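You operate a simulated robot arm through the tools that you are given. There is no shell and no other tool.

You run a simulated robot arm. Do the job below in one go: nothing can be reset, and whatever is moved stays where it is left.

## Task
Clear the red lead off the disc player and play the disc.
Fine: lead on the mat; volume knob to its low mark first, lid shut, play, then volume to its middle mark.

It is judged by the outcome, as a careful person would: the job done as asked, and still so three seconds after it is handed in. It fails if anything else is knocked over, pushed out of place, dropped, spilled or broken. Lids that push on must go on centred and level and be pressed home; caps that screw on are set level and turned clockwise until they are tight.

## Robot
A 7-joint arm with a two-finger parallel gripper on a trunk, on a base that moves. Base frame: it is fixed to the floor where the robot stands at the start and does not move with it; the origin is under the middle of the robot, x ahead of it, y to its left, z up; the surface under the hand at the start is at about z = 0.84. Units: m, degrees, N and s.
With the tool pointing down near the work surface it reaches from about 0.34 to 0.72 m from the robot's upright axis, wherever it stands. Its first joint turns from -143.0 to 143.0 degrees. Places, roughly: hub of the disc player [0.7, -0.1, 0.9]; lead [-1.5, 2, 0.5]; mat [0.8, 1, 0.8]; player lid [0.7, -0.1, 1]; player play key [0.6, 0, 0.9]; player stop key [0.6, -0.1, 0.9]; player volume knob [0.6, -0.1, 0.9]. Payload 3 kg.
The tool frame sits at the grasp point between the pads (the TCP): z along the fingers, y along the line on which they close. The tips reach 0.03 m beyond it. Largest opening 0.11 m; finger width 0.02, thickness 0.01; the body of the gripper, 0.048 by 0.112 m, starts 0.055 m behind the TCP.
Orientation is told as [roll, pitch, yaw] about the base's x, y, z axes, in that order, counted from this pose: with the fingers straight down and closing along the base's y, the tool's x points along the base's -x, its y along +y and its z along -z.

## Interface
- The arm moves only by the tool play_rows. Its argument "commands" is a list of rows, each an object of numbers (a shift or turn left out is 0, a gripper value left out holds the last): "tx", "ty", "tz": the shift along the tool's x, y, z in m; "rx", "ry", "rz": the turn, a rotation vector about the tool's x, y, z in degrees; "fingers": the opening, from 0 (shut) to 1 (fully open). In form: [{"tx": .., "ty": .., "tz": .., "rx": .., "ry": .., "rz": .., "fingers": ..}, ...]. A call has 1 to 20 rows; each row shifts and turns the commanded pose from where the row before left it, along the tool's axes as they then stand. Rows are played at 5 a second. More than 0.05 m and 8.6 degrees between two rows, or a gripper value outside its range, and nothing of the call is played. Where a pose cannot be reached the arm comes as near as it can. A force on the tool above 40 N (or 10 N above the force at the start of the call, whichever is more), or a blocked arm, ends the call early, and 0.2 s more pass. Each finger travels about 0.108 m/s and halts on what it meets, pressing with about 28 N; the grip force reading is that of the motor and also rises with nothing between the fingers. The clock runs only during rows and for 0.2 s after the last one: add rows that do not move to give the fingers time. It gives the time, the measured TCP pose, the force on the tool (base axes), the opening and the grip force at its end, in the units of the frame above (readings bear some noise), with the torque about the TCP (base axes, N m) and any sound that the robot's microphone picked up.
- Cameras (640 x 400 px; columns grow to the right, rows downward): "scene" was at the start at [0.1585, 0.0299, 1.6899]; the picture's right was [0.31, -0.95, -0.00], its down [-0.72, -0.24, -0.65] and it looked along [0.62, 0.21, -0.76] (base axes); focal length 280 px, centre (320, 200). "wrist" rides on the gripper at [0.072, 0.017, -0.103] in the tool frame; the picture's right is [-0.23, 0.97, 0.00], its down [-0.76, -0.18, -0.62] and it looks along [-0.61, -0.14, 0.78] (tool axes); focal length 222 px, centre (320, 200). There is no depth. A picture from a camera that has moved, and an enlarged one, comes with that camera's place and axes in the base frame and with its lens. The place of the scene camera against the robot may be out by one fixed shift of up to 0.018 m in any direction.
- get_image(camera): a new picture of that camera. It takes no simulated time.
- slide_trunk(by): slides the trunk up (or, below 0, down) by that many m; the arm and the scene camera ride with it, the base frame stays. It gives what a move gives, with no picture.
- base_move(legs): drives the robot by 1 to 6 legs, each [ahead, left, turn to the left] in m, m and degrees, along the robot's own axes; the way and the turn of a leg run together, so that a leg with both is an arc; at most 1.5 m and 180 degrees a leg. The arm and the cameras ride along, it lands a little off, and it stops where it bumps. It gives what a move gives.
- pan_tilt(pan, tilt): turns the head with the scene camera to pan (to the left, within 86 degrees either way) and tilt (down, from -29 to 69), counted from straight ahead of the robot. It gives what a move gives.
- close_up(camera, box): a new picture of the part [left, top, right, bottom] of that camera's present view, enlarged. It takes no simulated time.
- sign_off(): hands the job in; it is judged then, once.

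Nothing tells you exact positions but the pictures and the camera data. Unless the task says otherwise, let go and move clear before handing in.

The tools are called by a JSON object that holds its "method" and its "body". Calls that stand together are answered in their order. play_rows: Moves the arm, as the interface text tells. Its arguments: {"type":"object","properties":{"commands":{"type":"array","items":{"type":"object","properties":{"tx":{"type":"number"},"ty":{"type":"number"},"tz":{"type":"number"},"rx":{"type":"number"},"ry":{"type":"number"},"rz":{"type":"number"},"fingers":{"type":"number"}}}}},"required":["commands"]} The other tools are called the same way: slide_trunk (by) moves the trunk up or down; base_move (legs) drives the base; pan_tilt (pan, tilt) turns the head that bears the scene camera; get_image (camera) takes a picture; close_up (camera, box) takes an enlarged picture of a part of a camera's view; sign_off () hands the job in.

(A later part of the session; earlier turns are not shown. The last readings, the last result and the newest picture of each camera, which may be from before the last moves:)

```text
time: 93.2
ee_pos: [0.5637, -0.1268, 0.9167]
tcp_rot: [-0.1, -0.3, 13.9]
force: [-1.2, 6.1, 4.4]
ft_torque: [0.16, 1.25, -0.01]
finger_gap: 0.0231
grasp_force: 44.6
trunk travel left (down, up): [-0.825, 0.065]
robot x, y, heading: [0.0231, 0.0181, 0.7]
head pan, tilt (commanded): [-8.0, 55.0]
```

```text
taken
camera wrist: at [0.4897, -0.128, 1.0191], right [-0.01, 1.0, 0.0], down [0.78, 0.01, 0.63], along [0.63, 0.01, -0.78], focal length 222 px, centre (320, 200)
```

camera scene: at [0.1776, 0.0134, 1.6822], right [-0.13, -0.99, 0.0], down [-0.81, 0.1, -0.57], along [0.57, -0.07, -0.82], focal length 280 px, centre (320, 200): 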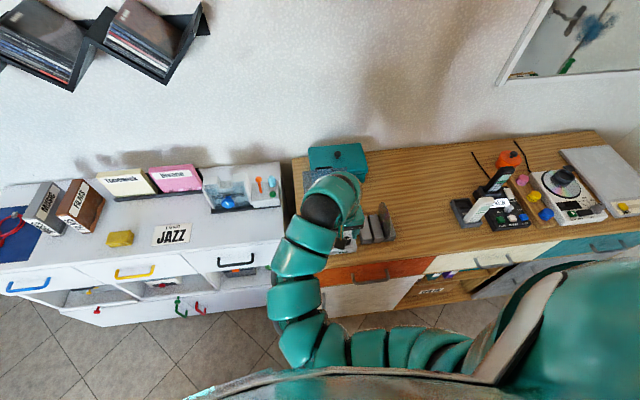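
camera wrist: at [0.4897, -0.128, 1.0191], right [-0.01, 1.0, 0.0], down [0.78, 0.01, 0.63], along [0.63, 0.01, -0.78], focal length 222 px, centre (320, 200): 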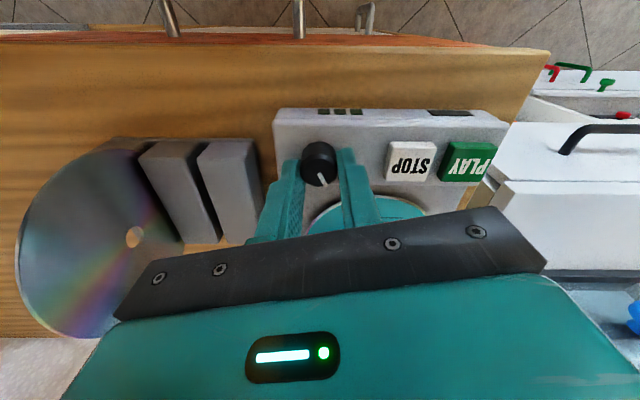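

{"method": "play_rows", "body": {"commands": [{"rz": -4}, {"rz": -4}, {"rz": -4}, {"rz": -4}, {}]}}

{"method": "play_rows", "body": {"commands": [{"rz": -4}, {"rz": -4}, {"rz": -4}, {"rz": -4}, {}]}}

{"method": "get_image", "body": {"camera": "wrist"}}

```text
time: 94.5
ee_pos: [0.5645, -0.1258, 0.9173]
tcp_rot: [-0.1, -0.2, 29.8]
force: [-4.2, 15.2, -5.5]
ft_torque: [1.27, -0.86, -0.06]
finger_gap: 0.0231
grasp_force: 44.7
trunk travel left (down, up): [-0.825, 0.065]
robot x, y, heading: [0.0209, 0.0164, 0.7]
head pan, tilt (commanded): [-8.0, 55.0]
```

```text
time: 95.7
ee_pos: [0.5622, -0.1254, 0.917]
tcp_rot: [-0.2, -0.2, 45.8]
force: [-11.6, 22.0, -12.3]
ft_torque: [1.3, -0.03, -0.04]
finger_gap: 0.0231
grasp_force: 45.0
trunk travel left (down, up): [-0.825, 0.065]
robot x, y, heading: [0.0206, 0.0133, 0.6]
head pan, tilt (commanded): [-8.0, 55.0]
```

```text
taken
camera wrist: at [0.5009, -0.1659, 1.0194], right [-0.54, 0.84, 0.0], down [0.66, 0.42, 0.62], along [0.53, 0.34, -0.78], focal length 222 px, centre (320, 200)
```

wrist: 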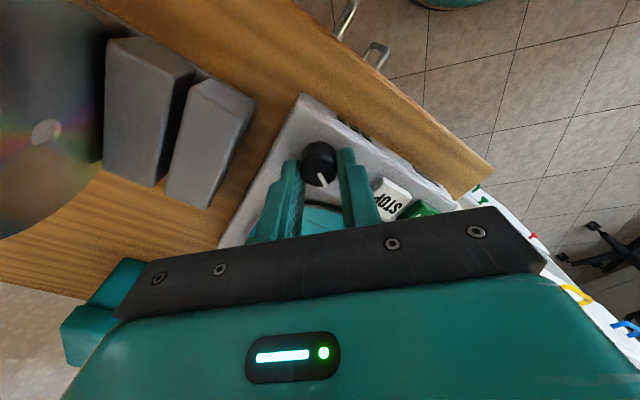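

{"method": "play_rows", "body": {"commands": [{"tx": -0.0007, "ty": 0.0024, "tz": 0.001}, {"rz": -4}, {"rz": -4}, {"rz": -4}, {}]}}

{"method": "play_rows", "body": {"commands": [{"rz": -4}, {"rz": -4}, {"rz": -4}, {"rz": -4}, {}]}}

{"method": "close_up", "body": {"camera": "wrist", "box": [240, 90, 432, 210]}}

```text
time: 96.8
ee_pos: [0.5622, -0.1247, 0.9164]
tcp_rot: [-0.2, -0.2, 57.6]
force: [-2.5, 10.0, 5.6]
ft_torque: [0.12, 0.66, -0.02]
finger_gap: 0.0232
grasp_force: 45.0
trunk travel left (down, up): [-0.825, 0.065]
robot x, y, heading: [0.0201, 0.0195, 0.5]
head pan, tilt (commanded): [-8.0, 55.0]
```

```text
time: 98.0
ee_pos: [0.5616, -0.1248, 0.9164]
tcp_rot: [-0.5, -0.1, 73.7]
force: [0.2, 5.7, 24.9]
ft_torque: [1.17, 0.37, 0.01]
finger_gap: 0.0233
grasp_force: 44.7
trunk travel left (down, up): [-0.825, 0.065]
robot x, y, heading: [0.0231, 0.0147, 0.8]
head pan, tilt (commanded): [-8.0, 55.0]
```

```text
3.33 times, centred on (336, 150) of wrist
camera zoom: at [0.5251, -0.1898, 1.0193], right [-0.87, 0.49, -0.01], down [0.38, 0.68, 0.63], along [0.31, 0.54, -0.78], focal length 740 px, centre (267, 367)
```

zoom: 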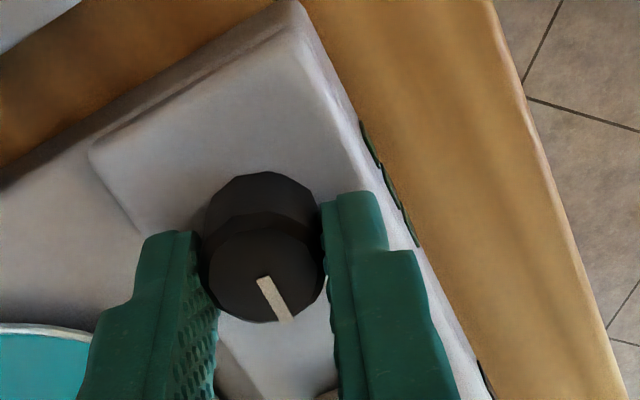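

Still no stop and no sound; the pointer is now about 75° anticlockwise of straight ahead. I relieve the vertical load and continue to feel for an end stop.

{"method": "play_rows", "body": {"commands": [{"tz": -0.0015}, {"rz": -4}, {"rz": -4}, {"rz": -4}, {}]}}

{"method": "play_rows", "body": {"commands": [{"rz": -4}, {"rz": -4}, {"rz": -4}, {}]}}

{"method": "close_up", "body": {"camera": "wrist", "box": [240, 90, 432, 210]}}

```text
time: 99.2
ee_pos: [0.5615, -0.1254, 0.9168]
tcp_rot: [-0.1, 0.0, 85.8]
force: [-13.5, 7.6, -1.6]
ft_torque: [0.72, 0.41, -0.04]
finger_gap: 0.0231
grasp_force: 45.1
trunk travel left (down, up): [-0.825, 0.065]
robot x, y, heading: [0.0215, 0.0172, 1.1]
head pan, tilt (commanded): [-8.0, 55.0]
```

```text
time: 100.2
ee_pos: [0.5596, -0.1244, 0.9174]
tcp_rot: [-0.1, 0.0, 97.7]
force: [-22.9, 12.1, -21.2]
ft_torque: [0.41, 0.52, -0.04]
finger_gap: 0.0228
grasp_force: 45.1
trunk travel left (down, up): [-0.825, 0.065]
robot x, y, heading: [0.0216, 0.0141, 0.7]
head pan, tilt (commanded): [-8.0, 55.0]
```

```text
3.33 times, centred on (336, 150) of wrist
camera zoom: at [0.5543, -0.1991, 1.0195], right [-1.0, 0.09, 0.0], down [0.07, 0.78, 0.62], along [0.06, 0.62, -0.78], focal length 740 px, centre (267, 367)
```

zoom: 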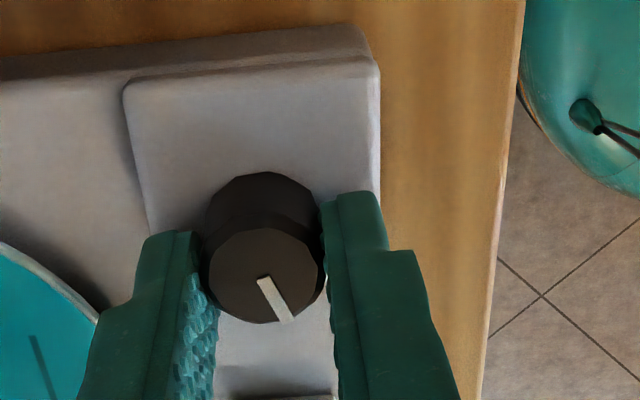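

The pointer is now at about 9–10 o'clock and there is still no stop. I release, rise, and look at the front lamps and the knob again.

{"method": "play_rows", "body": {"commands": [{"fingers": 0.3}, {"fingers": 0.4}, {}, {"tz": -0.02}, {"tz": -0.03}, {"tz": -0.03}, {"rz": 8.4}, {"rz": 8.4}, {"rz": 8.4}, {"rz": 8.4}, {"rz": 8.4}, {"rz": 8.4}, {"rz": 8.4}, {"rz": 8.4}, {"rz": 8.4}, {"rz": 8.4}, {"rz": 8.4}, {}]}}

{"method": "get_image", "body": {"camera": "wrist"}}

{"method": "close_up", "body": {"camera": "wrist", "box": [256, 80, 384, 160]}}

```text
time: 104.0
ee_pos: [0.5635, -0.1253, 0.9979]
tcp_rot: [-0.1, -0.3, 5.3]
force: [-0.8, -0.4, 0.4]
ft_torque: [0.0, -0.01, -0.01]
finger_gap: 0.044
grasp_force: 0.0
trunk travel left (down, up): [-0.825, 0.065]
robot x, y, heading: [0.022, 0.016, 0.7]
head pan, tilt (commanded): [-8.0, 55.0]
```

```text
taken
camera wrist: at [0.489, -0.1157, 1.0999], right [0.14, 0.99, 0.0], down [0.77, -0.11, 0.63], along [0.62, -0.09, -0.78], focal length 222 px, centre (320, 200)
```

wrist: 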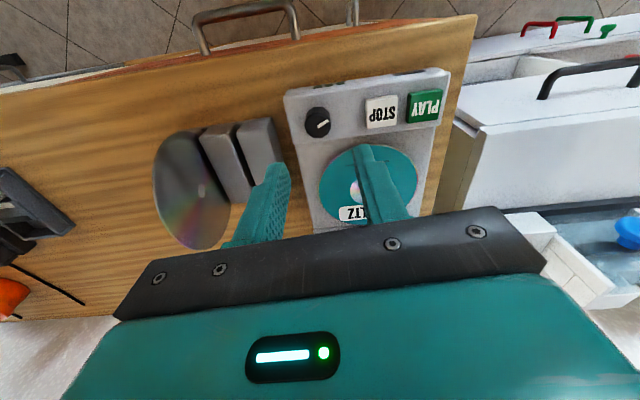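

```text
5.00 times, centred on (320, 120) of wrist
camera zoom: at [0.489, -0.1157, 1.0999], right [0.14, 0.99, 0.0], down [0.77, -0.11, 0.63], along [0.62, -0.09, -0.78], focal length 1111 px, centre (320, 600)
```

zoom: 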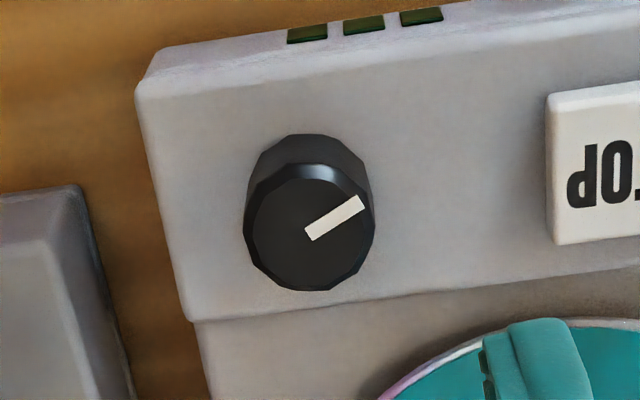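

{"method": "close_up", "body": {"camera": "wrist", "box": [296, 100, 344, 130]}}

{"method": "close_up", "body": {"camera": "wrist", "box": [296, 70, 376, 100]}}

{"method": "close_up", "body": {"camera": "wrist", "box": [280, 60, 460, 220]}}

```text
13.33 times, centred on (320, 115) of wrist
camera zoom: at [0.489, -0.1157, 1.0999], right [0.14, 0.99, 0.0], down [0.77, -0.11, 0.63], along [0.62, -0.09, -0.78], focal length 2962 px, centre (320, 1333)
```

zoom: 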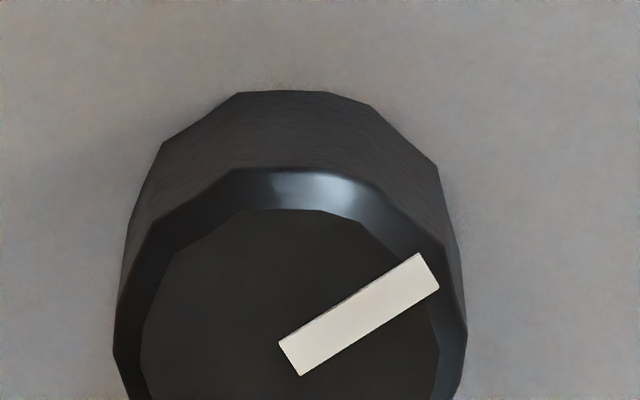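

```text
8.00 times, centred on (336, 85) of wrist
camera zoom: at [0.489, -0.1157, 1.0999], right [0.14, 0.99, 0.0], down [0.77, -0.11, 0.63], along [0.62, -0.09, -0.78], focal length 1777 px, centre (192, 1120)
```

zoom: 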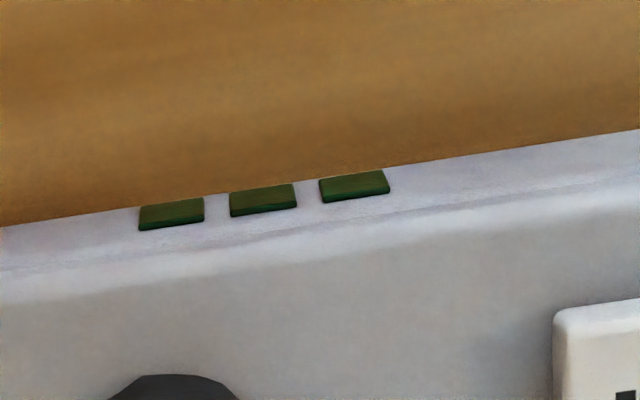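

```text
2.50 times, centred on (370, 140) of wrist
camera zoom: at [0.489, -0.1157, 1.0999], right [0.14, 0.99, 0.0], down [0.77, -0.11, 0.63], along [0.62, -0.09, -0.78], focal length 555 px, centre (195, 350)
```

zoom: 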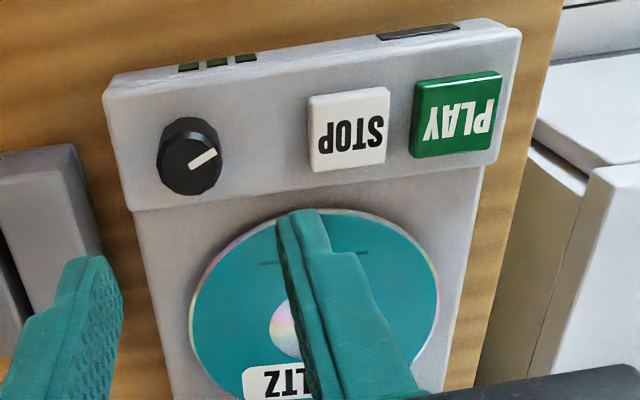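

The pointer now stands at about 115° anticlockwise (8 o'clock). I clear the arm out of the head camera's view to look at the player's front and top at high magnification.

{"method": "play_rows", "body": {"commands": [{"tz": -0.01, "ty": 0.03}, {"tz": -0.01, "ty": 0.03}, {"ty": 0.03, "tx": -0.01}, {"ty": 0.03, "tx": -0.01}, {"ty": 0.03, "tx": -0.01}, {"ty": 0.03, "tx": -0.01}, {"ty": 0.03, "tx": -0.01}, {"ty": 0.03}, {"ty": 0.03}, {}]}}

{"method": "get_image", "body": {"camera": "scene"}}

```text
time: 106.2
ee_pos: [0.5893, 0.1368, 1.0129]
tcp_rot: [0.0, -0.2, 5.4]
force: [-0.5, 0.2, 0.5]
ft_torque: [0.0, 0.02, -0.01]
finger_gap: 0.0442
grasp_force: 0.0
out of reach, approached as far as the arm can: row 4
trunk travel left (down, up): [-0.825, 0.065]
robot x, y, heading: [0.0238, 0.0136, 0.8]
head pan, tilt (commanded): [-8.0, 55.0]
```

```text
taken
camera scene: at [0.1773, 0.0126, 1.6822], right [-0.13, -0.99, 0.0], down [-0.81, 0.1, -0.57], along [0.57, -0.07, -0.82], focal length 280 px, centre (320, 200)
```

scene: 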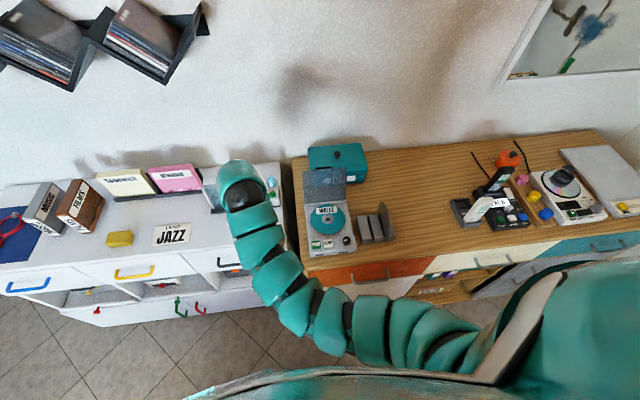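

{"method": "close_up", "body": {"camera": "scene", "box": [328, 226, 368, 251]}}

{"method": "close_up", "body": {"camera": "scene", "box": [296, 190, 376, 260]}}

{"method": "close_up", "body": {"camera": "scene", "box": [300, 236, 364, 264]}}

```text
16.00 times, centred on (348, 238) of scene
camera zoom: at [0.1773, 0.0126, 1.6822], right [-0.13, -0.99, 0.0], down [-0.81, 0.1, -0.57], along [0.57, -0.07, -0.82], focal length 4480 px, centre (-128, -416)
```

zoom: 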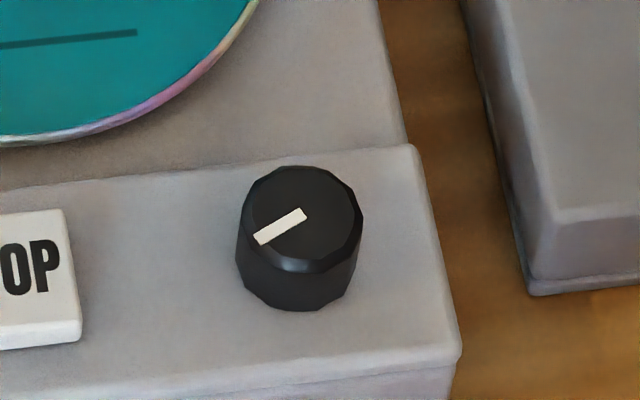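

```text
5.71 times, centred on (336, 225) of scene
camera zoom: at [0.1773, 0.0126, 1.6822], right [-0.13, -0.99, 0.0], down [-0.81, 0.1, -0.57], along [0.57, -0.07, -0.82], focal length 1600 px, centre (229, 57)
```

zoom: 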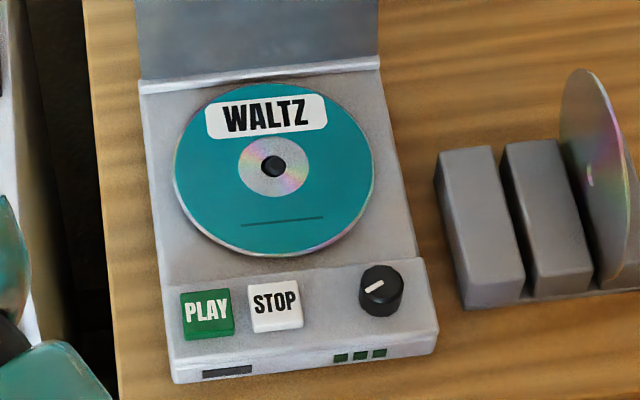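

```text
10.00 times, centred on (332, 250) of scene
camera zoom: at [0.1773, 0.0126, 1.6822], right [-0.13, -0.99, 0.0], down [-0.81, 0.1, -0.57], along [0.57, -0.07, -0.82], focal length 2800 px, centre (200, -300)
```

zoom: 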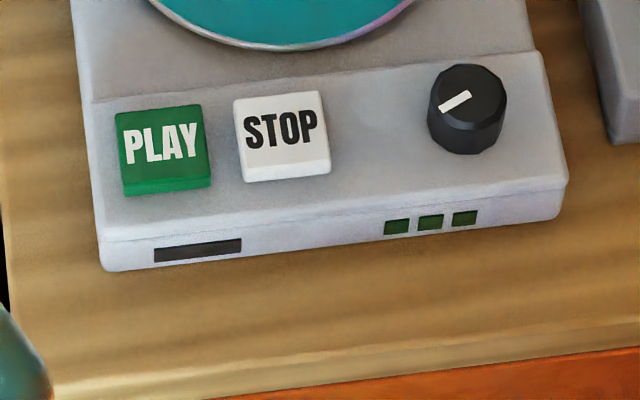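

The scene view is clear: no tick marks anywhere, all three lamps dark. The knob is twelve-sided and centred at about (0.5605, -0.128). I regrip flat-on at yaw ≈ -22° and turn further to feel for the lower end stop.

{"method": "play_rows", "body": {"commands": [{"ty": -0.03}, {"ty": -0.03}, {"ty": -0.03, "tx": 0.01}, {"ty": -0.03, "tx": 0.01}, {"ty": -0.03, "tx": 0.01}, {"ty": -0.03, "tx": 0.005}, {"ty": -0.03}, {"ty": -0.03}, {"ty": -0.02}, {"rz": 7}, {"rz": 7}, {"rz": 7}, {"rz": 6.7}, {}]}}

{"method": "close_up", "body": {"camera": "wrist", "box": [240, 80, 400, 180]}}

```text
time: 109.2
ee_pos: [0.5787, -0.1257, 1.0117]
tcp_rot: [0.0, -0.4, -22.5]
force: [0.6, -0.7, 0.2]
ft_torque: [-0.06, -0.01, -0.01]
finger_gap: 0.0441
grasp_force: 0.0
trunk travel left (down, up): [-0.825, 0.065]
robot x, y, heading: [0.0223, 0.0164, 0.6]
head pan, tilt (commanded): [-8.0, 55.0]
```

```text
4.00 times, centred on (320, 130) of wrist
camera zoom: at [0.5178, -0.0826, 1.1147], right [0.58, 0.81, 0.0], down [0.63, -0.45, 0.63], along [0.51, -0.36, -0.78], focal length 888 px, centre (320, 480)
```

zoom: 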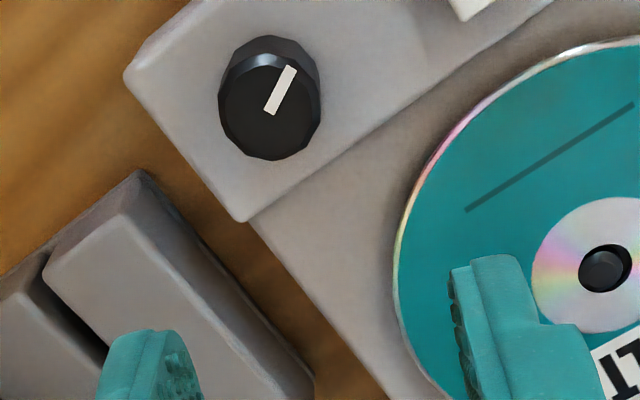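

{"method": "play_rows", "body": {"commands": [{"tx": 0.0155, "ty": -0.0096}, {"tz": 0.02}, {"tz": 0.02}, {"tz": 0.02}, {"tz": 0.015}, {"tz": 0.01}, {"tz": 0.007}, {"tz": 0.003}, {}]}}

{"method": "close_up", "body": {"camera": "wrist", "box": [256, 120, 384, 200]}}

```text
time: 111.2
ee_pos: [0.5595, -0.1304, 0.9172]
tcp_rot: [0.1, -0.3, -22.4]
force: [-1.9, -0.7, -0.2]
ft_torque: [-0.02, -0.02, -0.04]
finger_gap: 0.044
grasp_force: 0.0
trunk travel left (down, up): [-0.825, 0.065]
robot x, y, heading: [0.0224, 0.0183, 1.0]
head pan, tilt (commanded): [-8.0, 55.0]
```

```text
5.00 times, centred on (320, 160) of wrist
camera zoom: at [0.5, -0.0871, 1.02], right [0.58, 0.81, 0.0], down [0.63, -0.45, 0.63], along [0.51, -0.36, -0.78], focal length 1111 px, centre (320, 400)
```

zoom: 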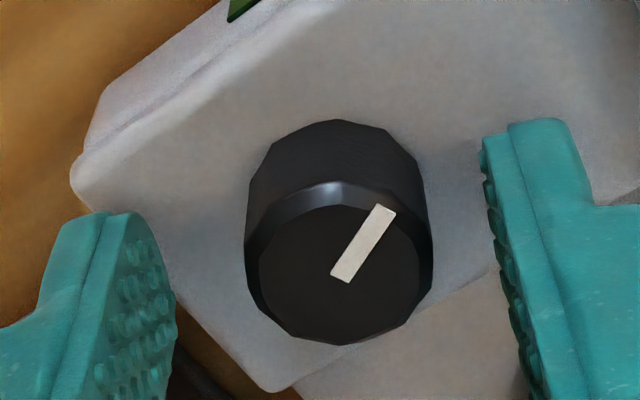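

{"method": "play_rows", "body": {"commands": [{"tx": -0.0007, "ty": 0.0022}, {"fingers": 0.34}, {"fingers": 0.28}, {"fingers": 0.24}, {"fingers": 0.2}, {"fingers": 0.16}, {}, {}]}}

{"method": "close_up", "body": {"camera": "wrist", "box": [256, 120, 384, 200]}}

```text
time: 113.0
ee_pos: [0.5624, -0.1285, 0.9173]
tcp_rot: [0.1, -0.3, -22.4]
force: [-0.3, -0.7, -0.5]
ft_torque: [-0.08, 0.07, 0.0]
finger_gap: 0.0233
grasp_force: 44.7
trunk travel left (down, up): [-0.825, 0.065]
robot x, y, heading: [0.0189, 0.0141, 0.7]
head pan, tilt (commanded): [-8.0, 55.0]
```

```text
5.00 times, centred on (320, 160) of wrist
camera zoom: at [0.5015, -0.085, 1.02], right [0.58, 0.81, 0.0], down [0.63, -0.45, 0.63], along [0.51, -0.36, -0.78], focal length 1111 px, centre (320, 400)
```

zoom: 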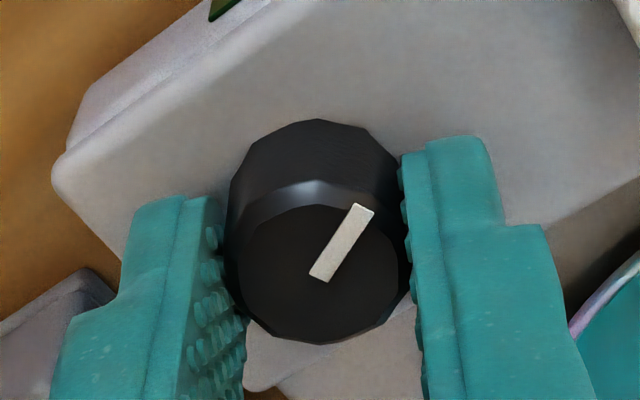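

{"method": "play_rows", "body": {"commands": [{"rz": -4}, {"rz": -4}, {"rz": -4}, {}]}}

{"method": "play_rows", "body": {"commands": [{"rz": -4}, {"rz": -4}, {"rz": -4}, {}]}}

{"method": "close_up", "body": {"camera": "wrist", "box": [256, 120, 384, 200]}}

```text
time: 114.0
ee_pos: [0.5629, -0.1272, 0.9169]
tcp_rot: [0.0, -0.4, -10.3]
force: [-1.9, 1.7, -1.2]
ft_torque: [0.07, 0.1, -0.02]
finger_gap: 0.0235
grasp_force: 44.6
trunk travel left (down, up): [-0.825, 0.065]
robot x, y, heading: [0.0221, 0.0159, 0.5]
head pan, tilt (commanded): [-8.0, 55.0]
```

```text
time: 115.0
ee_pos: [0.5629, -0.1286, 0.9187]
tcp_rot: [0.0, -0.3, 1.7]
force: [2.1, 6.0, 0.3]
ft_torque: [0.63, -0.46, -0.49]
finger_gap: 0.0238
grasp_force: 45.0
trunk travel left (down, up): [-0.825, 0.065]
robot x, y, heading: [0.0231, 0.0167, 1.0]
head pan, tilt (commanded): [-8.0, 55.0]
```

```text
5.00 times, centred on (320, 160) of wrist
camera zoom: at [0.4903, -0.1132, 1.0199], right [0.2, 0.98, 0.0], down [0.76, -0.16, 0.63], along [0.62, -0.12, -0.78], focal length 1111 px, centre (320, 400)
```

zoom: 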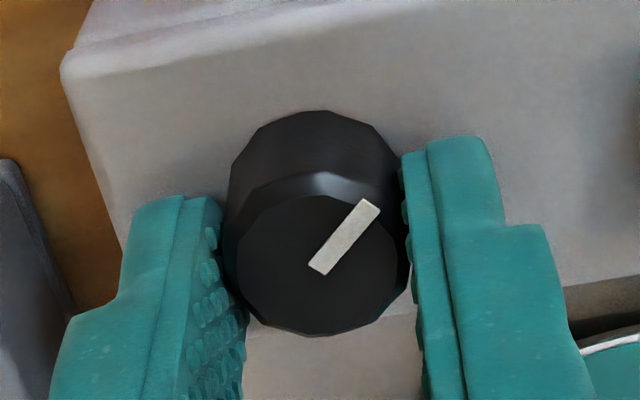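

A stop: the torque rises at pointer ≈ 135° (7:30 o'clock). So the knob runs ±135° about 12 o'clock and began at 80 % of its travel; by symmetry the marks should be low 20 % (≈ +81°), middle 50 % (0°), high 80 %. I turn back clockwise to the low mark.

{"method": "play_rows", "body": {"commands": [{"rz": 5}, {"rz": 5}, {"rz": 5}, {"rz": 5}, {"rz": 5}, {}]}}

{"method": "play_rows", "body": {"commands": [{"rz": 5}, {"rz": 5}, {"rz": 5}, {"rz": 5}, {"rz": 5}, {}]}}

{"method": "close_up", "body": {"camera": "wrist", "box": [256, 120, 384, 200]}}

```text
time: 116.5
ee_pos: [0.5635, -0.1283, 0.9177]
tcp_rot: [0.0, -0.3, -23.4]
force: [9.1, -0.9, 4.2]
ft_torque: [-0.77, -0.83, -0.01]
finger_gap: 0.0235
grasp_force: 45.4
trunk travel left (down, up): [-0.825, 0.065]
robot x, y, heading: [0.0185, 0.0135, 0.7]
head pan, tilt (commanded): [-8.0, 55.0]
```

```text
time: 117.8
ee_pos: [0.5623, -0.1281, 0.9177]
tcp_rot: [0.2, -0.2, -48.5]
force: [7.5, -12.2, 5.9]
ft_torque: [-1.08, -0.16, -0.02]
finger_gap: 0.0236
grasp_force: 45.3
trunk travel left (down, up): [-0.825, 0.065]
robot x, y, heading: [0.0184, 0.0159, 0.6]
head pan, tilt (commanded): [-8.0, 55.0]
```

```text
5.00 times, centred on (320, 160) of wrist
camera zoom: at [0.5274, -0.0638, 1.0201], right [0.88, 0.47, 0.0], down [0.37, -0.69, 0.63], along [0.3, -0.55, -0.78], focal length 1111 px, centre (320, 400)
```

zoom: 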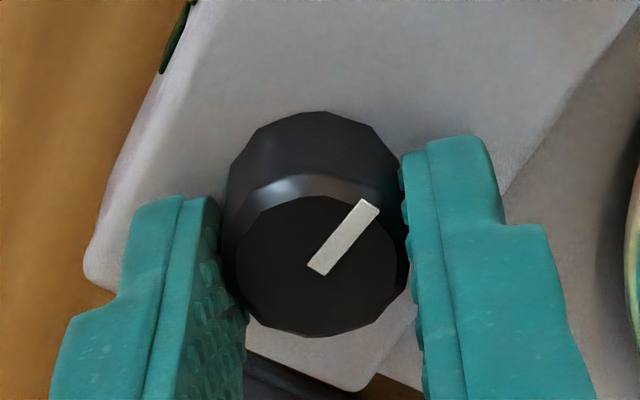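

The pointer is at about 82.8°, i.e. 19 % of travel. I release gently, rise and verify.

{"method": "play_rows", "body": {"commands": [{"fingers": 0.26}, {"fingers": 0.32}, {"fingers": 0.4}, {}, {"tz": -0.02}, {"tz": -0.03}, {"tz": -0.03}, {}]}}

{"method": "close_up", "body": {"camera": "wrist", "box": [288, 80, 368, 130]}}

{"method": "get_image", "body": {"camera": "wrist"}}

```text
time: 119.7
ee_pos: [0.5615, -0.1294, 0.9972]
tcp_rot: [0.0, -0.2, -48.4]
force: [0.3, -0.6, 0.0]
ft_torque: [0.02, -0.01, 0.0]
finger_gap: 0.044
grasp_force: 0.0
trunk travel left (down, up): [-0.825, 0.065]
robot x, y, heading: [0.0241, 0.0154, 0.4]
head pan, tilt (commanded): [-8.0, 55.0]
```

```text
8.00 times, centred on (328, 105) of wrist
camera zoom: at [0.5253, -0.0638, 1.1002], right [0.88, 0.48, 0.0], down [0.37, -0.69, 0.63], along [0.3, -0.55, -0.78], focal length 1777 px, centre (256, 960)
```

zoom: 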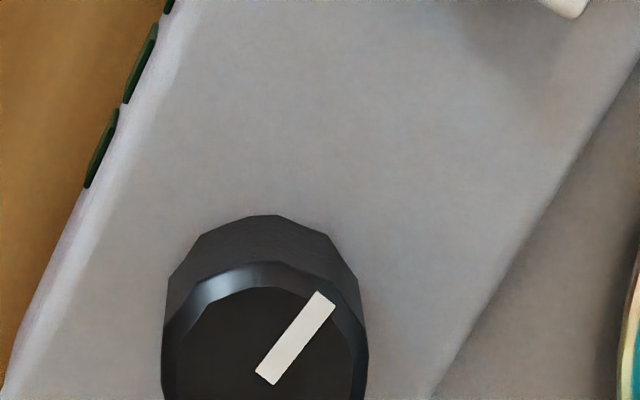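

```text
taken
camera wrist: at [0.5253, -0.0638, 1.1002], right [0.88, 0.48, 0.0], down [0.37, -0.69, 0.63], along [0.3, -0.55, -0.78], focal length 222 px, centre (320, 200)
```

wrist: 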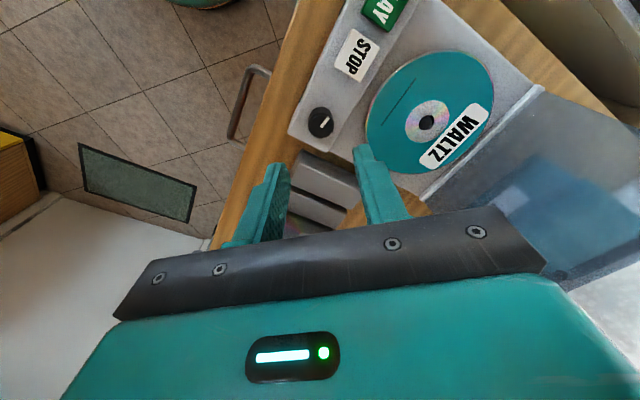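

Low mark set (pointer 82.9° after release). Next the lid: I edge the base 5 cm ahead for reach, then place the hand with the fingers straddling the lid's top edge, to tip it forward and guide it down.

{"method": "base_move", "body": {"legs": [[0.05, 0, -0.6]]}}

{"method": "play_rows", "body": {"commands": [{"tz": -0.02}, {"tz": -0.02}, {"rz": 8}, {"rz": 8}, {"rz": 8}, {"rz": 8}, {"rz": 8}, {}]}}

{"method": "get_image", "body": {"camera": "wrist"}}

```text
time: 120.6
ee_pos: [0.6109, -0.1353, 0.9959]
tcp_rot: [0.1, -0.1, -49.0]
force: [1.3, 0.3, -0.7]
ft_torque: [0.01, 0.04, -0.03]
finger_gap: 0.0442
grasp_force: 0.2
trunk travel left (down, up): [-0.825, 0.065]
robot x, y, heading: [0.0746, 0.0134, -0.2]
head pan, tilt (commanded): [-8.0, 55.0]
```

```text
time: 122.4
ee_pos: [0.6101, -0.1352, 1.0156]
tcp_rot: [0.6, -0.2, -89.2]
force: [-0.9, -0.6, -0.9]
ft_torque: [-0.02, 0.02, -0.02]
finger_gap: 0.044
grasp_force: 0.1
out of reach, approached as far as the arm can: row 2
trunk travel left (down, up): [-0.825, 0.065]
robot x, y, heading: [0.0715, 0.0149, 0.0]
head pan, tilt (commanded): [-8.0, 55.0]
```

```text
taken
camera wrist: at [0.6255, -0.0616, 1.1178], right [0.98, -0.21, 0.01], down [-0.17, -0.76, 0.62], along [-0.12, -0.61, -0.78], focal length 222 px, centre (320, 200)
```

wrist: 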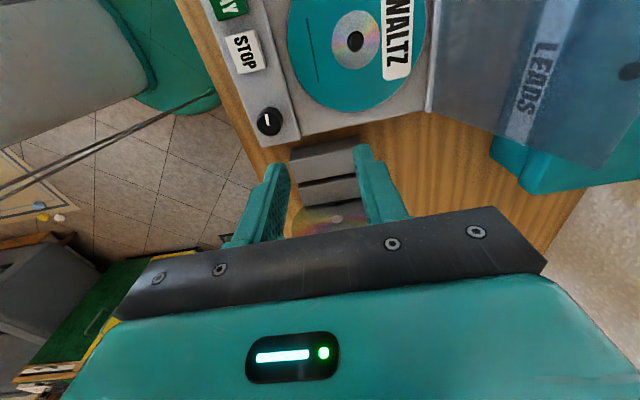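

{"method": "play_rows", "body": {"commands": [{"tx": 0.02, "ty": 0.02, "fingers": 0.46}, {"tx": 0.02, "ty": 0.015}, {"tx": 0.015, "ty": 0.015}, {"tz": -0.02}, {"tz": -0.02}, {"tz": -0.02}, {}]}}

{"method": "get_image", "body": {"camera": "wrist"}}

{"method": "get_image", "body": {"camera": "scene"}}

```text
time: 124.0
ee_pos: [0.6606, -0.0768, 1.0147]
tcp_rot: [0.7, -0.2, -89.0]
force: [-0.9, -0.5, -1.3]
ft_torque: [-0.01, 0.0, 0.02]
finger_gap: 0.0505
grasp_force: 0.1
out of reach, approached as far as the arm can: row 4, 5, 6
trunk travel left (down, up): [-0.825, 0.065]
robot x, y, heading: [0.0742, 0.0167, 0.0]
head pan, tilt (commanded): [-8.0, 55.0]
```

```text
taken
camera wrist: at [0.6755, -0.0048, 1.1174], right [0.98, -0.21, 0.01], down [-0.17, -0.76, 0.62], along [-0.12, -0.61, -0.78], focal length 222 px, centre (320, 200)
```

wrist: 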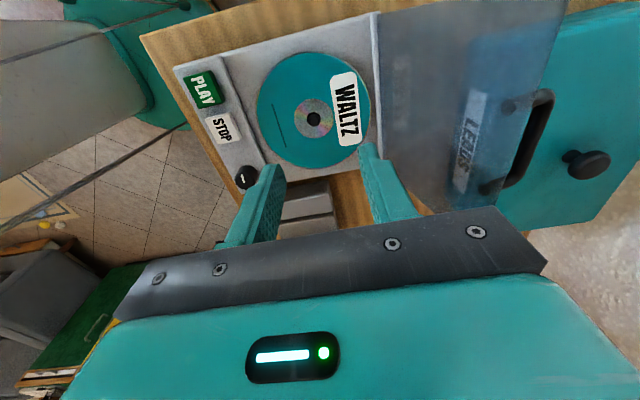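

```text
taken
camera scene: at [0.2288, 0.0117, 1.6822], right [-0.14, -0.99, 0.0], down [-0.81, 0.11, -0.57], along [0.57, -0.08, -0.82], focal length 280 px, centre (320, 200)
```

scene: 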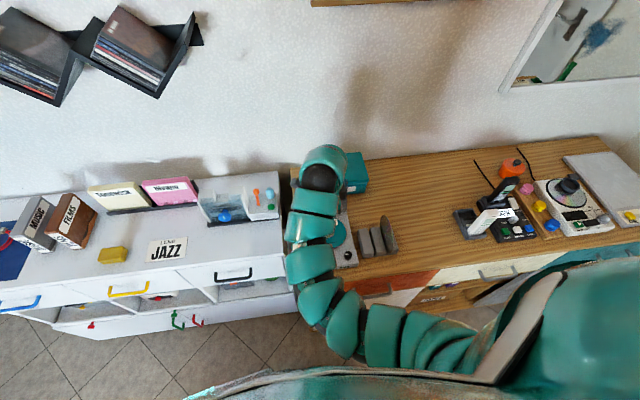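

The lid has a black handle on its outer face (y ≈ -0.055…-0.11), so I will straddle the lid's edge left of it, at y ≈ -0.03. To get the fingers above the lid I raise the trunk 6 cm.

{"method": "slide_trunk", "body": {"by": 0.06}}

{"method": "play_rows", "body": {"commands": [{"tx": 0.02}, {"tx": 0.026}, {}]}}

{"method": "get_image", "body": {"camera": "wrist"}}

```text
time: 125.0
ee_pos: [0.6604, -0.0768, 1.0749]
tcp_rot: [0.6, -0.2, -88.9]
force: [-0.5, -0.7, -1.1]
ft_torque: [0.04, -0.05, -0.01]
finger_gap: 0.0505
grasp_force: 0.0
trunk travel left (down, up): [-0.885, 0.005]
robot x, y, heading: [0.0737, 0.0175, 0.2]
head pan, tilt (commanded): [-8.0, 55.0]
```

```text
time: 125.8
ee_pos: [0.6603, -0.0328, 1.0735]
tcp_rot: [0.6, -0.2, -89.1]
force: [0.7, 1.2, 0.0]
ft_torque: [0.02, -0.03, -0.02]
finger_gap: 0.0504
grasp_force: 0.0
trunk travel left (down, up): [-0.885, 0.005]
robot x, y, heading: [0.0754, 0.0156, 0.3]
head pan, tilt (commanded): [-8.0, 55.0]
```

```text
taken
camera wrist: at [0.6747, 0.0406, 1.1772], right [0.98, -0.21, 0.01], down [-0.17, -0.76, 0.62], along [-0.12, -0.61, -0.78], focal length 222 px, centre (320, 200)
```

wrist: 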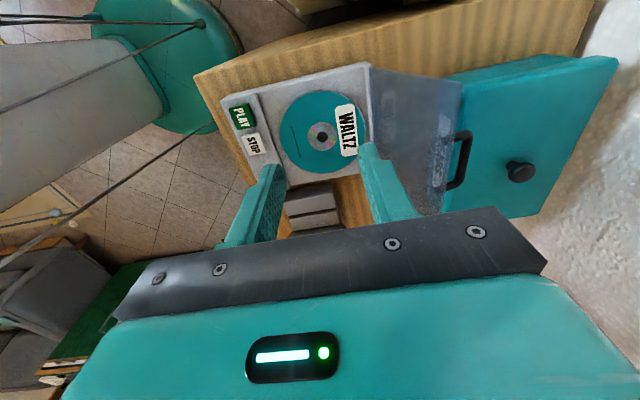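

{"method": "play_rows", "body": {"commands": [{"ty": 0.032, "tx": 0.001}, {"ty": 0.032, "tx": 0.001}, {"ty": 0.032, "tx": 0.001}, {}]}}

{"method": "get_image", "body": {"camera": "wrist"}}

{"method": "close_up", "body": {"camera": "wrist", "box": [240, 80, 400, 240]}}

```text
time: 126.8
ee_pos: [0.7528, -0.0269, 1.0751]
tcp_rot: [0.7, 0.0, -89.1]
force: [-0.3, 0.0, 0.4]
ft_torque: [-0.01, -0.02, 0.0]
finger_gap: 0.0505
grasp_force: 0.1
trunk travel left (down, up): [-0.885, 0.005]
robot x, y, heading: [0.077, 0.0164, 0.0]
head pan, tilt (commanded): [-8.0, 55.0]
```

```text
taken
camera wrist: at [0.7692, 0.0459, 1.1787], right [0.98, -0.21, 0.01], down [-0.17, -0.76, 0.62], along [-0.12, -0.61, -0.78], focal length 222 px, centre (320, 200)
```

wrist: 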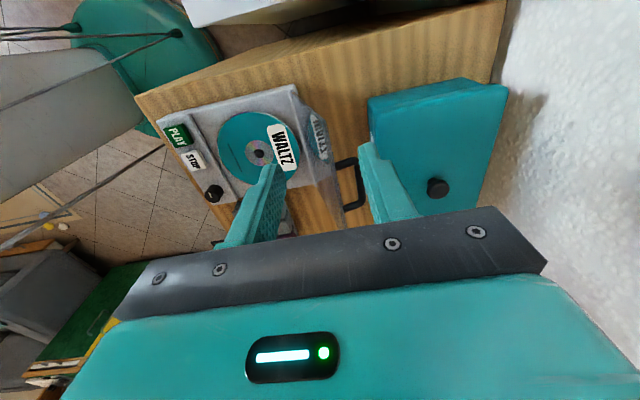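

```text
2.50 times, centred on (320, 160) of wrist
camera zoom: at [0.7692, 0.0459, 1.1787], right [0.98, -0.21, 0.01], down [-0.17, -0.76, 0.62], along [-0.12, -0.61, -0.78], focal length 555 px, centre (320, 300)
```

zoom: 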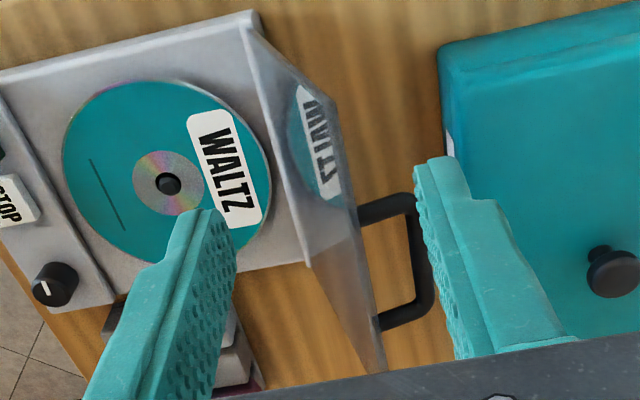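

{"method": "play_rows", "body": {"commands": [{"ty": 0.006, "tx": -0.002}, {"tz": 0.015}, {"tz": 0.015}, {"tz": 0.014}, {}]}}

{"method": "close_up", "body": {"camera": "wrist", "box": [240, 80, 400, 240]}}

```text
time: 128.0
ee_pos: [0.7608, -0.0283, 1.0317]
tcp_rot: [0.6, -0.2, -89.0]
force: [-0.2, 0.1, -1.1]
ft_torque: [-0.02, 0.04, 0.03]
finger_gap: 0.0508
grasp_force: 0.1
trunk travel left (down, up): [-0.885, 0.005]
robot x, y, heading: [0.0717, 0.0206, 0.2]
head pan, tilt (commanded): [-8.0, 55.0]
```

```text
2.50 times, centred on (320, 160) of wrist
camera zoom: at [0.7769, 0.0443, 1.1344], right [0.98, -0.21, 0.01], down [-0.17, -0.76, 0.62], along [-0.12, -0.61, -0.78], focal length 555 px, centre (320, 300)
```

zoom: 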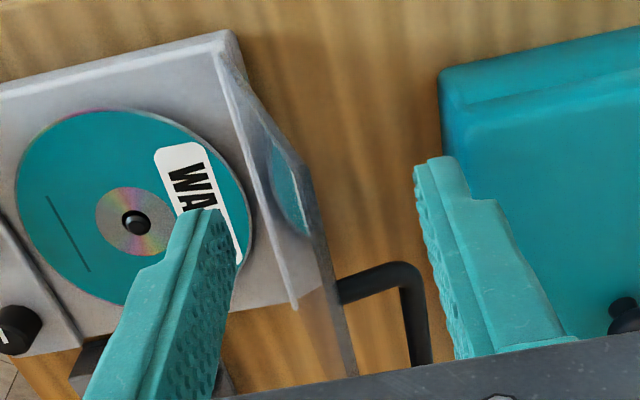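

The lid's edge is between the fingers, handle to the right. I pull toward me slowly to bring it upright.

{"method": "play_rows", "body": {"commands": [{"ty": -0.01}, {"ty": -0.01}, {"ty": -0.008}, {"ty": -0.006}, {}]}}

{"method": "close_up", "body": {"camera": "wrist", "box": [240, 80, 400, 240]}}

```text
time: 129.2
ee_pos: [0.7275, -0.0279, 1.0317]
tcp_rot: [0.6, -0.2, -89.0]
force: [-0.7, 0.3, -0.6]
ft_torque: [0.02, 0.01, 0.01]
finger_gap: 0.0507
grasp_force: 0.0
trunk travel left (down, up): [-0.885, 0.005]
robot x, y, heading: [0.0716, 0.0169, 0.3]
head pan, tilt (commanded): [-8.0, 55.0]
```

```text
2.50 times, centred on (320, 160) of wrist
camera zoom: at [0.7424, 0.0433, 1.1343], right [0.98, -0.21, 0.01], down [-0.17, -0.76, 0.62], along [-0.12, -0.61, -0.78], focal length 555 px, centre (320, 300)
```

zoom: 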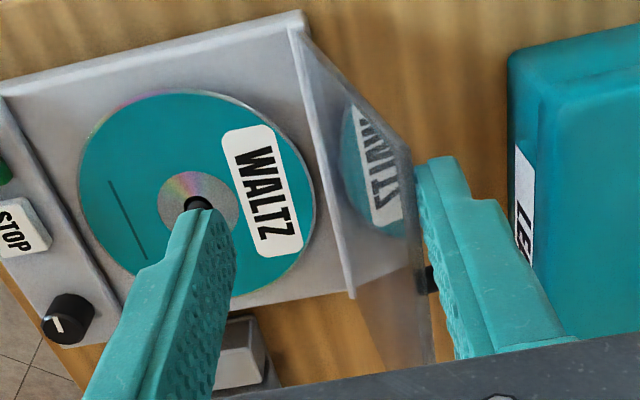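

{"method": "play_rows", "body": {"commands": [{"ty": -0.005}, {"ty": -0.005}, {"ty": -0.005}, {"ty": -0.004}, {}]}}

{"method": "close_up", "body": {"camera": "wrist", "box": [240, 80, 400, 240]}}

```text
time: 130.4
ee_pos: [0.7091, -0.0303, 1.0309]
tcp_rot: [0.6, -0.3, -89.1]
force: [0.0, 0.4, -0.9]
ft_torque: [0.01, 0.02, 0.0]
finger_gap: 0.0504
grasp_force: 0.2
trunk travel left (down, up): [-0.885, 0.005]
robot x, y, heading: [0.0719, 0.0134, 0.2]
head pan, tilt (commanded): [-8.0, 55.0]
```

```text
2.50 times, centred on (320, 160) of wrist
camera zoom: at [0.7249, 0.0429, 1.1338], right [0.98, -0.21, 0.01], down [-0.17, -0.76, 0.62], along [-0.12, -0.61, -0.78], focal length 555 px, centre (320, 300)
```

zoom: 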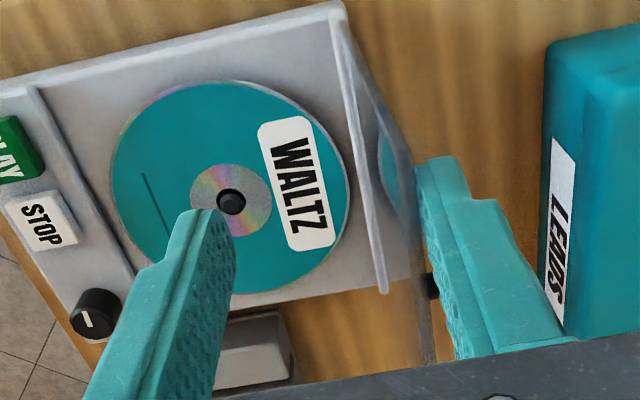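

{"method": "play_rows", "body": {"commands": [{"ty": -0.004}, {"ty": -0.004}, {"ty": -0.003}, {}, {}]}}

{"method": "close_up", "body": {"camera": "wrist", "box": [240, 80, 400, 240]}}

```text
time: 131.6
ee_pos: [0.697, -0.0297, 1.0306]
tcp_rot: [0.6, -0.2, -89.0]
force: [0.0, -0.3, 0.1]
ft_torque: [0.01, -0.02, 0.03]
finger_gap: 0.0506
grasp_force: 0.1
trunk travel left (down, up): [-0.885, 0.005]
robot x, y, heading: [0.0703, 0.0207, 0.1]
head pan, tilt (commanded): [-8.0, 55.0]
```

```text
2.50 times, centred on (320, 160) of wrist
camera zoom: at [0.7129, 0.0428, 1.1339], right [0.98, -0.21, 0.01], down [-0.17, -0.76, 0.62], along [-0.12, -0.61, -0.78], focal length 555 px, centre (320, 300)
```

zoom: 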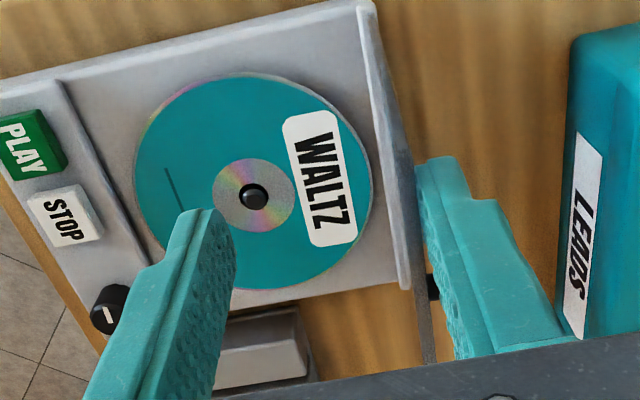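

{"method": "play_rows", "body": {"commands": [{"ty": -0.005}, {"ty": -0.005}, {"ty": -0.004}, {}, {}]}}

{"method": "close_up", "body": {"camera": "wrist", "box": [240, 80, 400, 240]}}

```text
time: 132.8
ee_pos: [0.6843, -0.0307, 1.0305]
tcp_rot: [0.5, -0.2, -89.0]
force: [0.0, -0.2, -1.0]
ft_torque: [-0.01, 0.0, 0.01]
finger_gap: 0.0505
grasp_force: 0.0
trunk travel left (down, up): [-0.885, 0.005]
robot x, y, heading: [0.0707, 0.0169, 0.2]
head pan, tilt (commanded): [-8.0, 55.0]
```

```text
2.50 times, centred on (320, 160) of wrist
camera zoom: at [0.699, 0.0422, 1.1333], right [0.98, -0.21, 0.01], down [-0.17, -0.76, 0.62], along [-0.12, -0.61, -0.78], focal length 555 px, centre (320, 300)
```

zoom: 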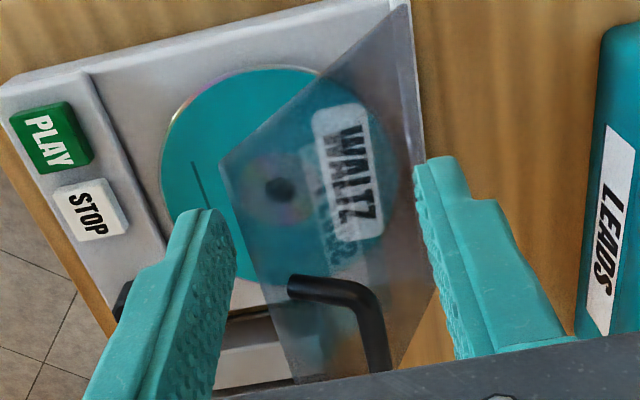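

The lid has tipped onto the front finger and rests there. I now guide it down along its arc.

{"method": "play_rows", "body": {"commands": [{"tz": 0.0075}, {"ty": -0.01, "tz": 0.0065}, {"ty": -0.01, "tz": 0.0075}, {"ty": -0.007, "tz": 0.0067}, {"ty": -0.007, "tz": 0.0068}, {"ty": -0.0055, "tz": 0.0066}, {"ty": -0.0052, "tz": 0.0066}, {}]}}

{"method": "close_up", "body": {"camera": "wrist", "box": [200, 40, 400, 240]}}

```text
time: 134.6
ee_pos: [0.6383, -0.0324, 0.9829]
tcp_rot: [0.5, -0.2, -88.9]
force: [-0.6, -0.7, 0.9]
ft_torque: [0.01, 0.06, -0.01]
finger_gap: 0.0507
grasp_force: 0.3
trunk travel left (down, up): [-0.885, 0.005]
robot x, y, heading: [0.0758, 0.0153, 0.3]
head pan, tilt (commanded): [-8.0, 55.0]
```

```text
2.00 times, centred on (300, 140) of wrist
camera zoom: at [0.6539, 0.0405, 1.0852], right [0.98, -0.21, 0.01], down [-0.17, -0.76, 0.62], along [-0.12, -0.61, -0.78], focal length 444 px, centre (360, 320)
```

zoom: 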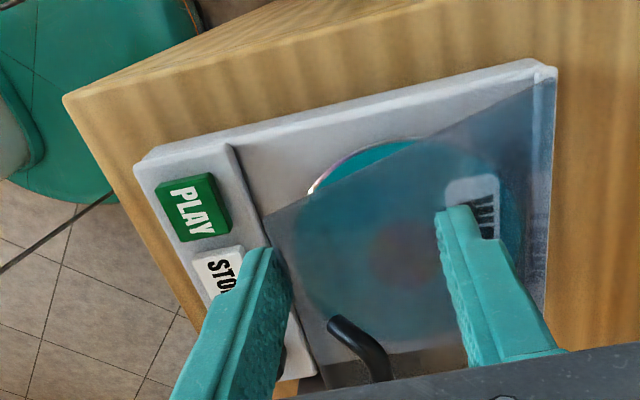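

{"method": "play_rows", "body": {"commands": [{"ty": -0.0045, "tz": 0.0076}, {"ty": -0.0044, "tz": 0.0076}, {"ty": -0.0031, "tz": 0.0066}, {"ty": -0.0031, "tz": 0.0067}, {"ty": -0.0017, "tz": 0.004}, {"ty": -0.0016, "tz": 0.004}, {}]}}

{"method": "close_up", "body": {"camera": "wrist", "box": [200, 40, 400, 240]}}

```text
time: 136.2
ee_pos: [0.6212, -0.032, 0.9458]
tcp_rot: [0.6, -0.2, -89.0]
force: [-2.2, -0.8, 0.2]
ft_torque: [0.05, -0.05, 0.0]
finger_gap: 0.0523
grasp_force: 1.8
trunk travel left (down, up): [-0.885, 0.005]
robot x, y, heading: [0.0705, 0.0187, 0.1]
head pan, tilt (commanded): [-8.0, 55.0]
```

```text
2.00 times, centred on (300, 140) of wrist
camera zoom: at [0.6365, 0.0404, 1.0481], right [0.98, -0.21, 0.01], down [-0.17, -0.76, 0.62], along [-0.12, -0.61, -0.78], focal length 444 px, centre (360, 320)
```

zoom: 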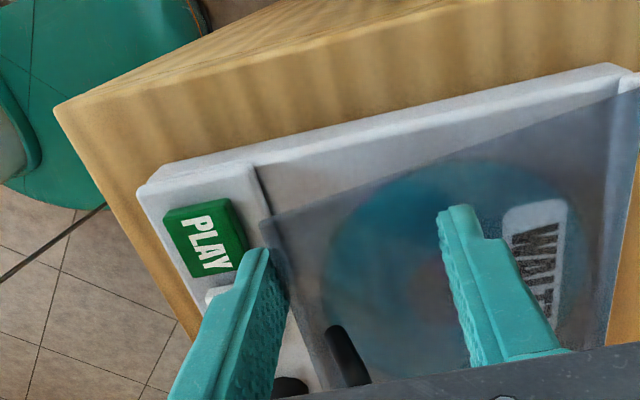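

{"method": "play_rows", "body": {"commands": [{"ty": -0.002}, {"ty": -0.002}, {"ty": -0.004}, {"ty": -0.008}, {"tz": -0.01, "ty": -0.005}, {"tz": -0.02}, {"tz": -0.02}, {}]}}

{"method": "get_image", "body": {"camera": "wrist"}}

{"method": "close_up", "body": {"camera": "wrist", "box": [200, 40, 400, 240]}}

```text
time: 138.0
ee_pos: [0.6006, -0.0317, 0.9949]
tcp_rot: [0.6, -0.3, -89.0]
force: [0.1, 0.0, 0.0]
ft_torque: [0.01, 0.02, 0.02]
finger_gap: 0.0508
grasp_force: 0.0
trunk travel left (down, up): [-0.885, 0.005]
robot x, y, heading: [0.0702, 0.0166, 0.2]
head pan, tilt (commanded): [-8.0, 55.0]
```

```text
taken
camera wrist: at [0.6152, 0.0412, 1.0976], right [0.98, -0.21, 0.01], down [-0.17, -0.76, 0.62], along [-0.12, -0.61, -0.78], focal length 222 px, centre (320, 200)
```

wrist: 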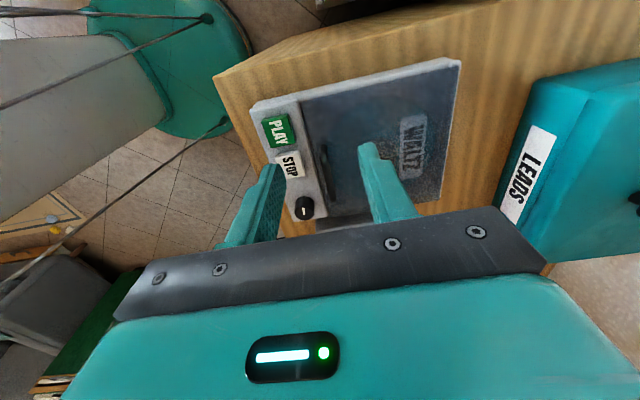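

```text
2.00 times, centred on (300, 140) of wrist
camera zoom: at [0.6152, 0.0412, 1.0976], right [0.98, -0.21, 0.01], down [-0.17, -0.76, 0.62], along [-0.12, -0.61, -0.78], focal length 444 px, centre (360, 320)
```

zoom: 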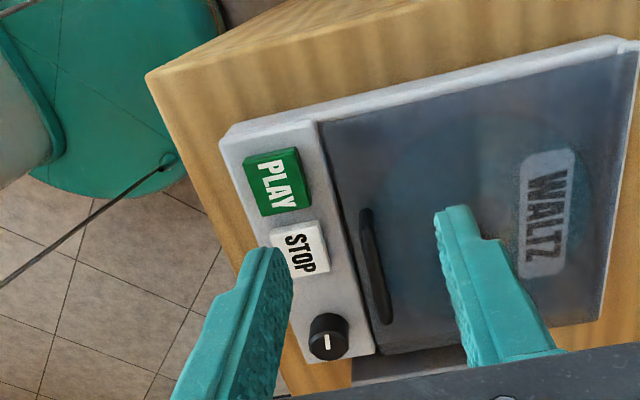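

The lid is down. I press it gently near its front edge with closed fingers to make sure it is home.

{"method": "play_rows", "body": {"commands": [{"ty": 0.012, "fingers": 0.0}, {"tz": 0.02}, {"tz": 0.02}, {"tz": 0.012}, {"tz": 0.006}, {}]}}

{"method": "play_rows", "body": {"commands": [{"tz": 0.003}, {"tz": 0.003}, {"tz": 0.002}, {}]}}

```text
time: 139.4
ee_pos: [0.6125, -0.0321, 0.9371]
tcp_rot: [0.6, -0.1, -88.9]
force: [0.1, 1.0, 0.1]
ft_torque: [0.01, 0.01, 0.02]
finger_gap: 0.0
grasp_force: 28.1
trunk travel left (down, up): [-0.885, 0.005]
robot x, y, heading: [0.0736, 0.016, 0.2]
head pan, tilt (commanded): [-8.0, 55.0]
```

```text
time: 140.4
ee_pos: [0.6123, -0.031, 0.9307]
tcp_rot: [0.6, -0.2, -89.0]
force: [-0.1, 0.1, 0.0]
ft_torque: [-0.02, -0.01, -0.02]
finger_gap: 0.0001
grasp_force: 27.7
trunk travel left (down, up): [-0.885, 0.005]
robot x, y, heading: [0.071, 0.0179, 0.1]
head pan, tilt (commanded): [-8.0, 55.0]
```

{"method": "play_rows", "body": {"commands": [{"tz": 0.002}, {"tz": 0.002}, {"tz": 0.002}, {}]}}

{"method": "play_rows", "body": {"commands": [{"tz": 0.0015}, {"tz": 0.0015}, {}]}}

```text
time: 141.4
ee_pos: [0.6124, -0.0313, 0.9233]
tcp_rot: [0.5, -0.2, -89.0]
force: [-0.7, -0.3, -0.4]
ft_torque: [-0.04, -0.03, 0.01]
finger_gap: 0.0
grasp_force: 28.9
trunk travel left (down, up): [-0.885, 0.005]
robot x, y, heading: [0.072, 0.0164, -0.2]
head pan, tilt (commanded): [-8.0, 55.0]
```

```text
time: 142.2
ee_pos: [0.6122, -0.0315, 0.9202]
tcp_rot: [0.6, -0.2, -89.0]
force: [0.0, -0.1, -0.2]
ft_torque: [-0.02, 0.0, 0.0]
finger_gap: 0.0002
grasp_force: 28.0
trunk travel left (down, up): [-0.885, 0.005]
robot x, y, heading: [0.0738, 0.0153, 0.3]
head pan, tilt (commanded): [-8.0, 55.0]
```

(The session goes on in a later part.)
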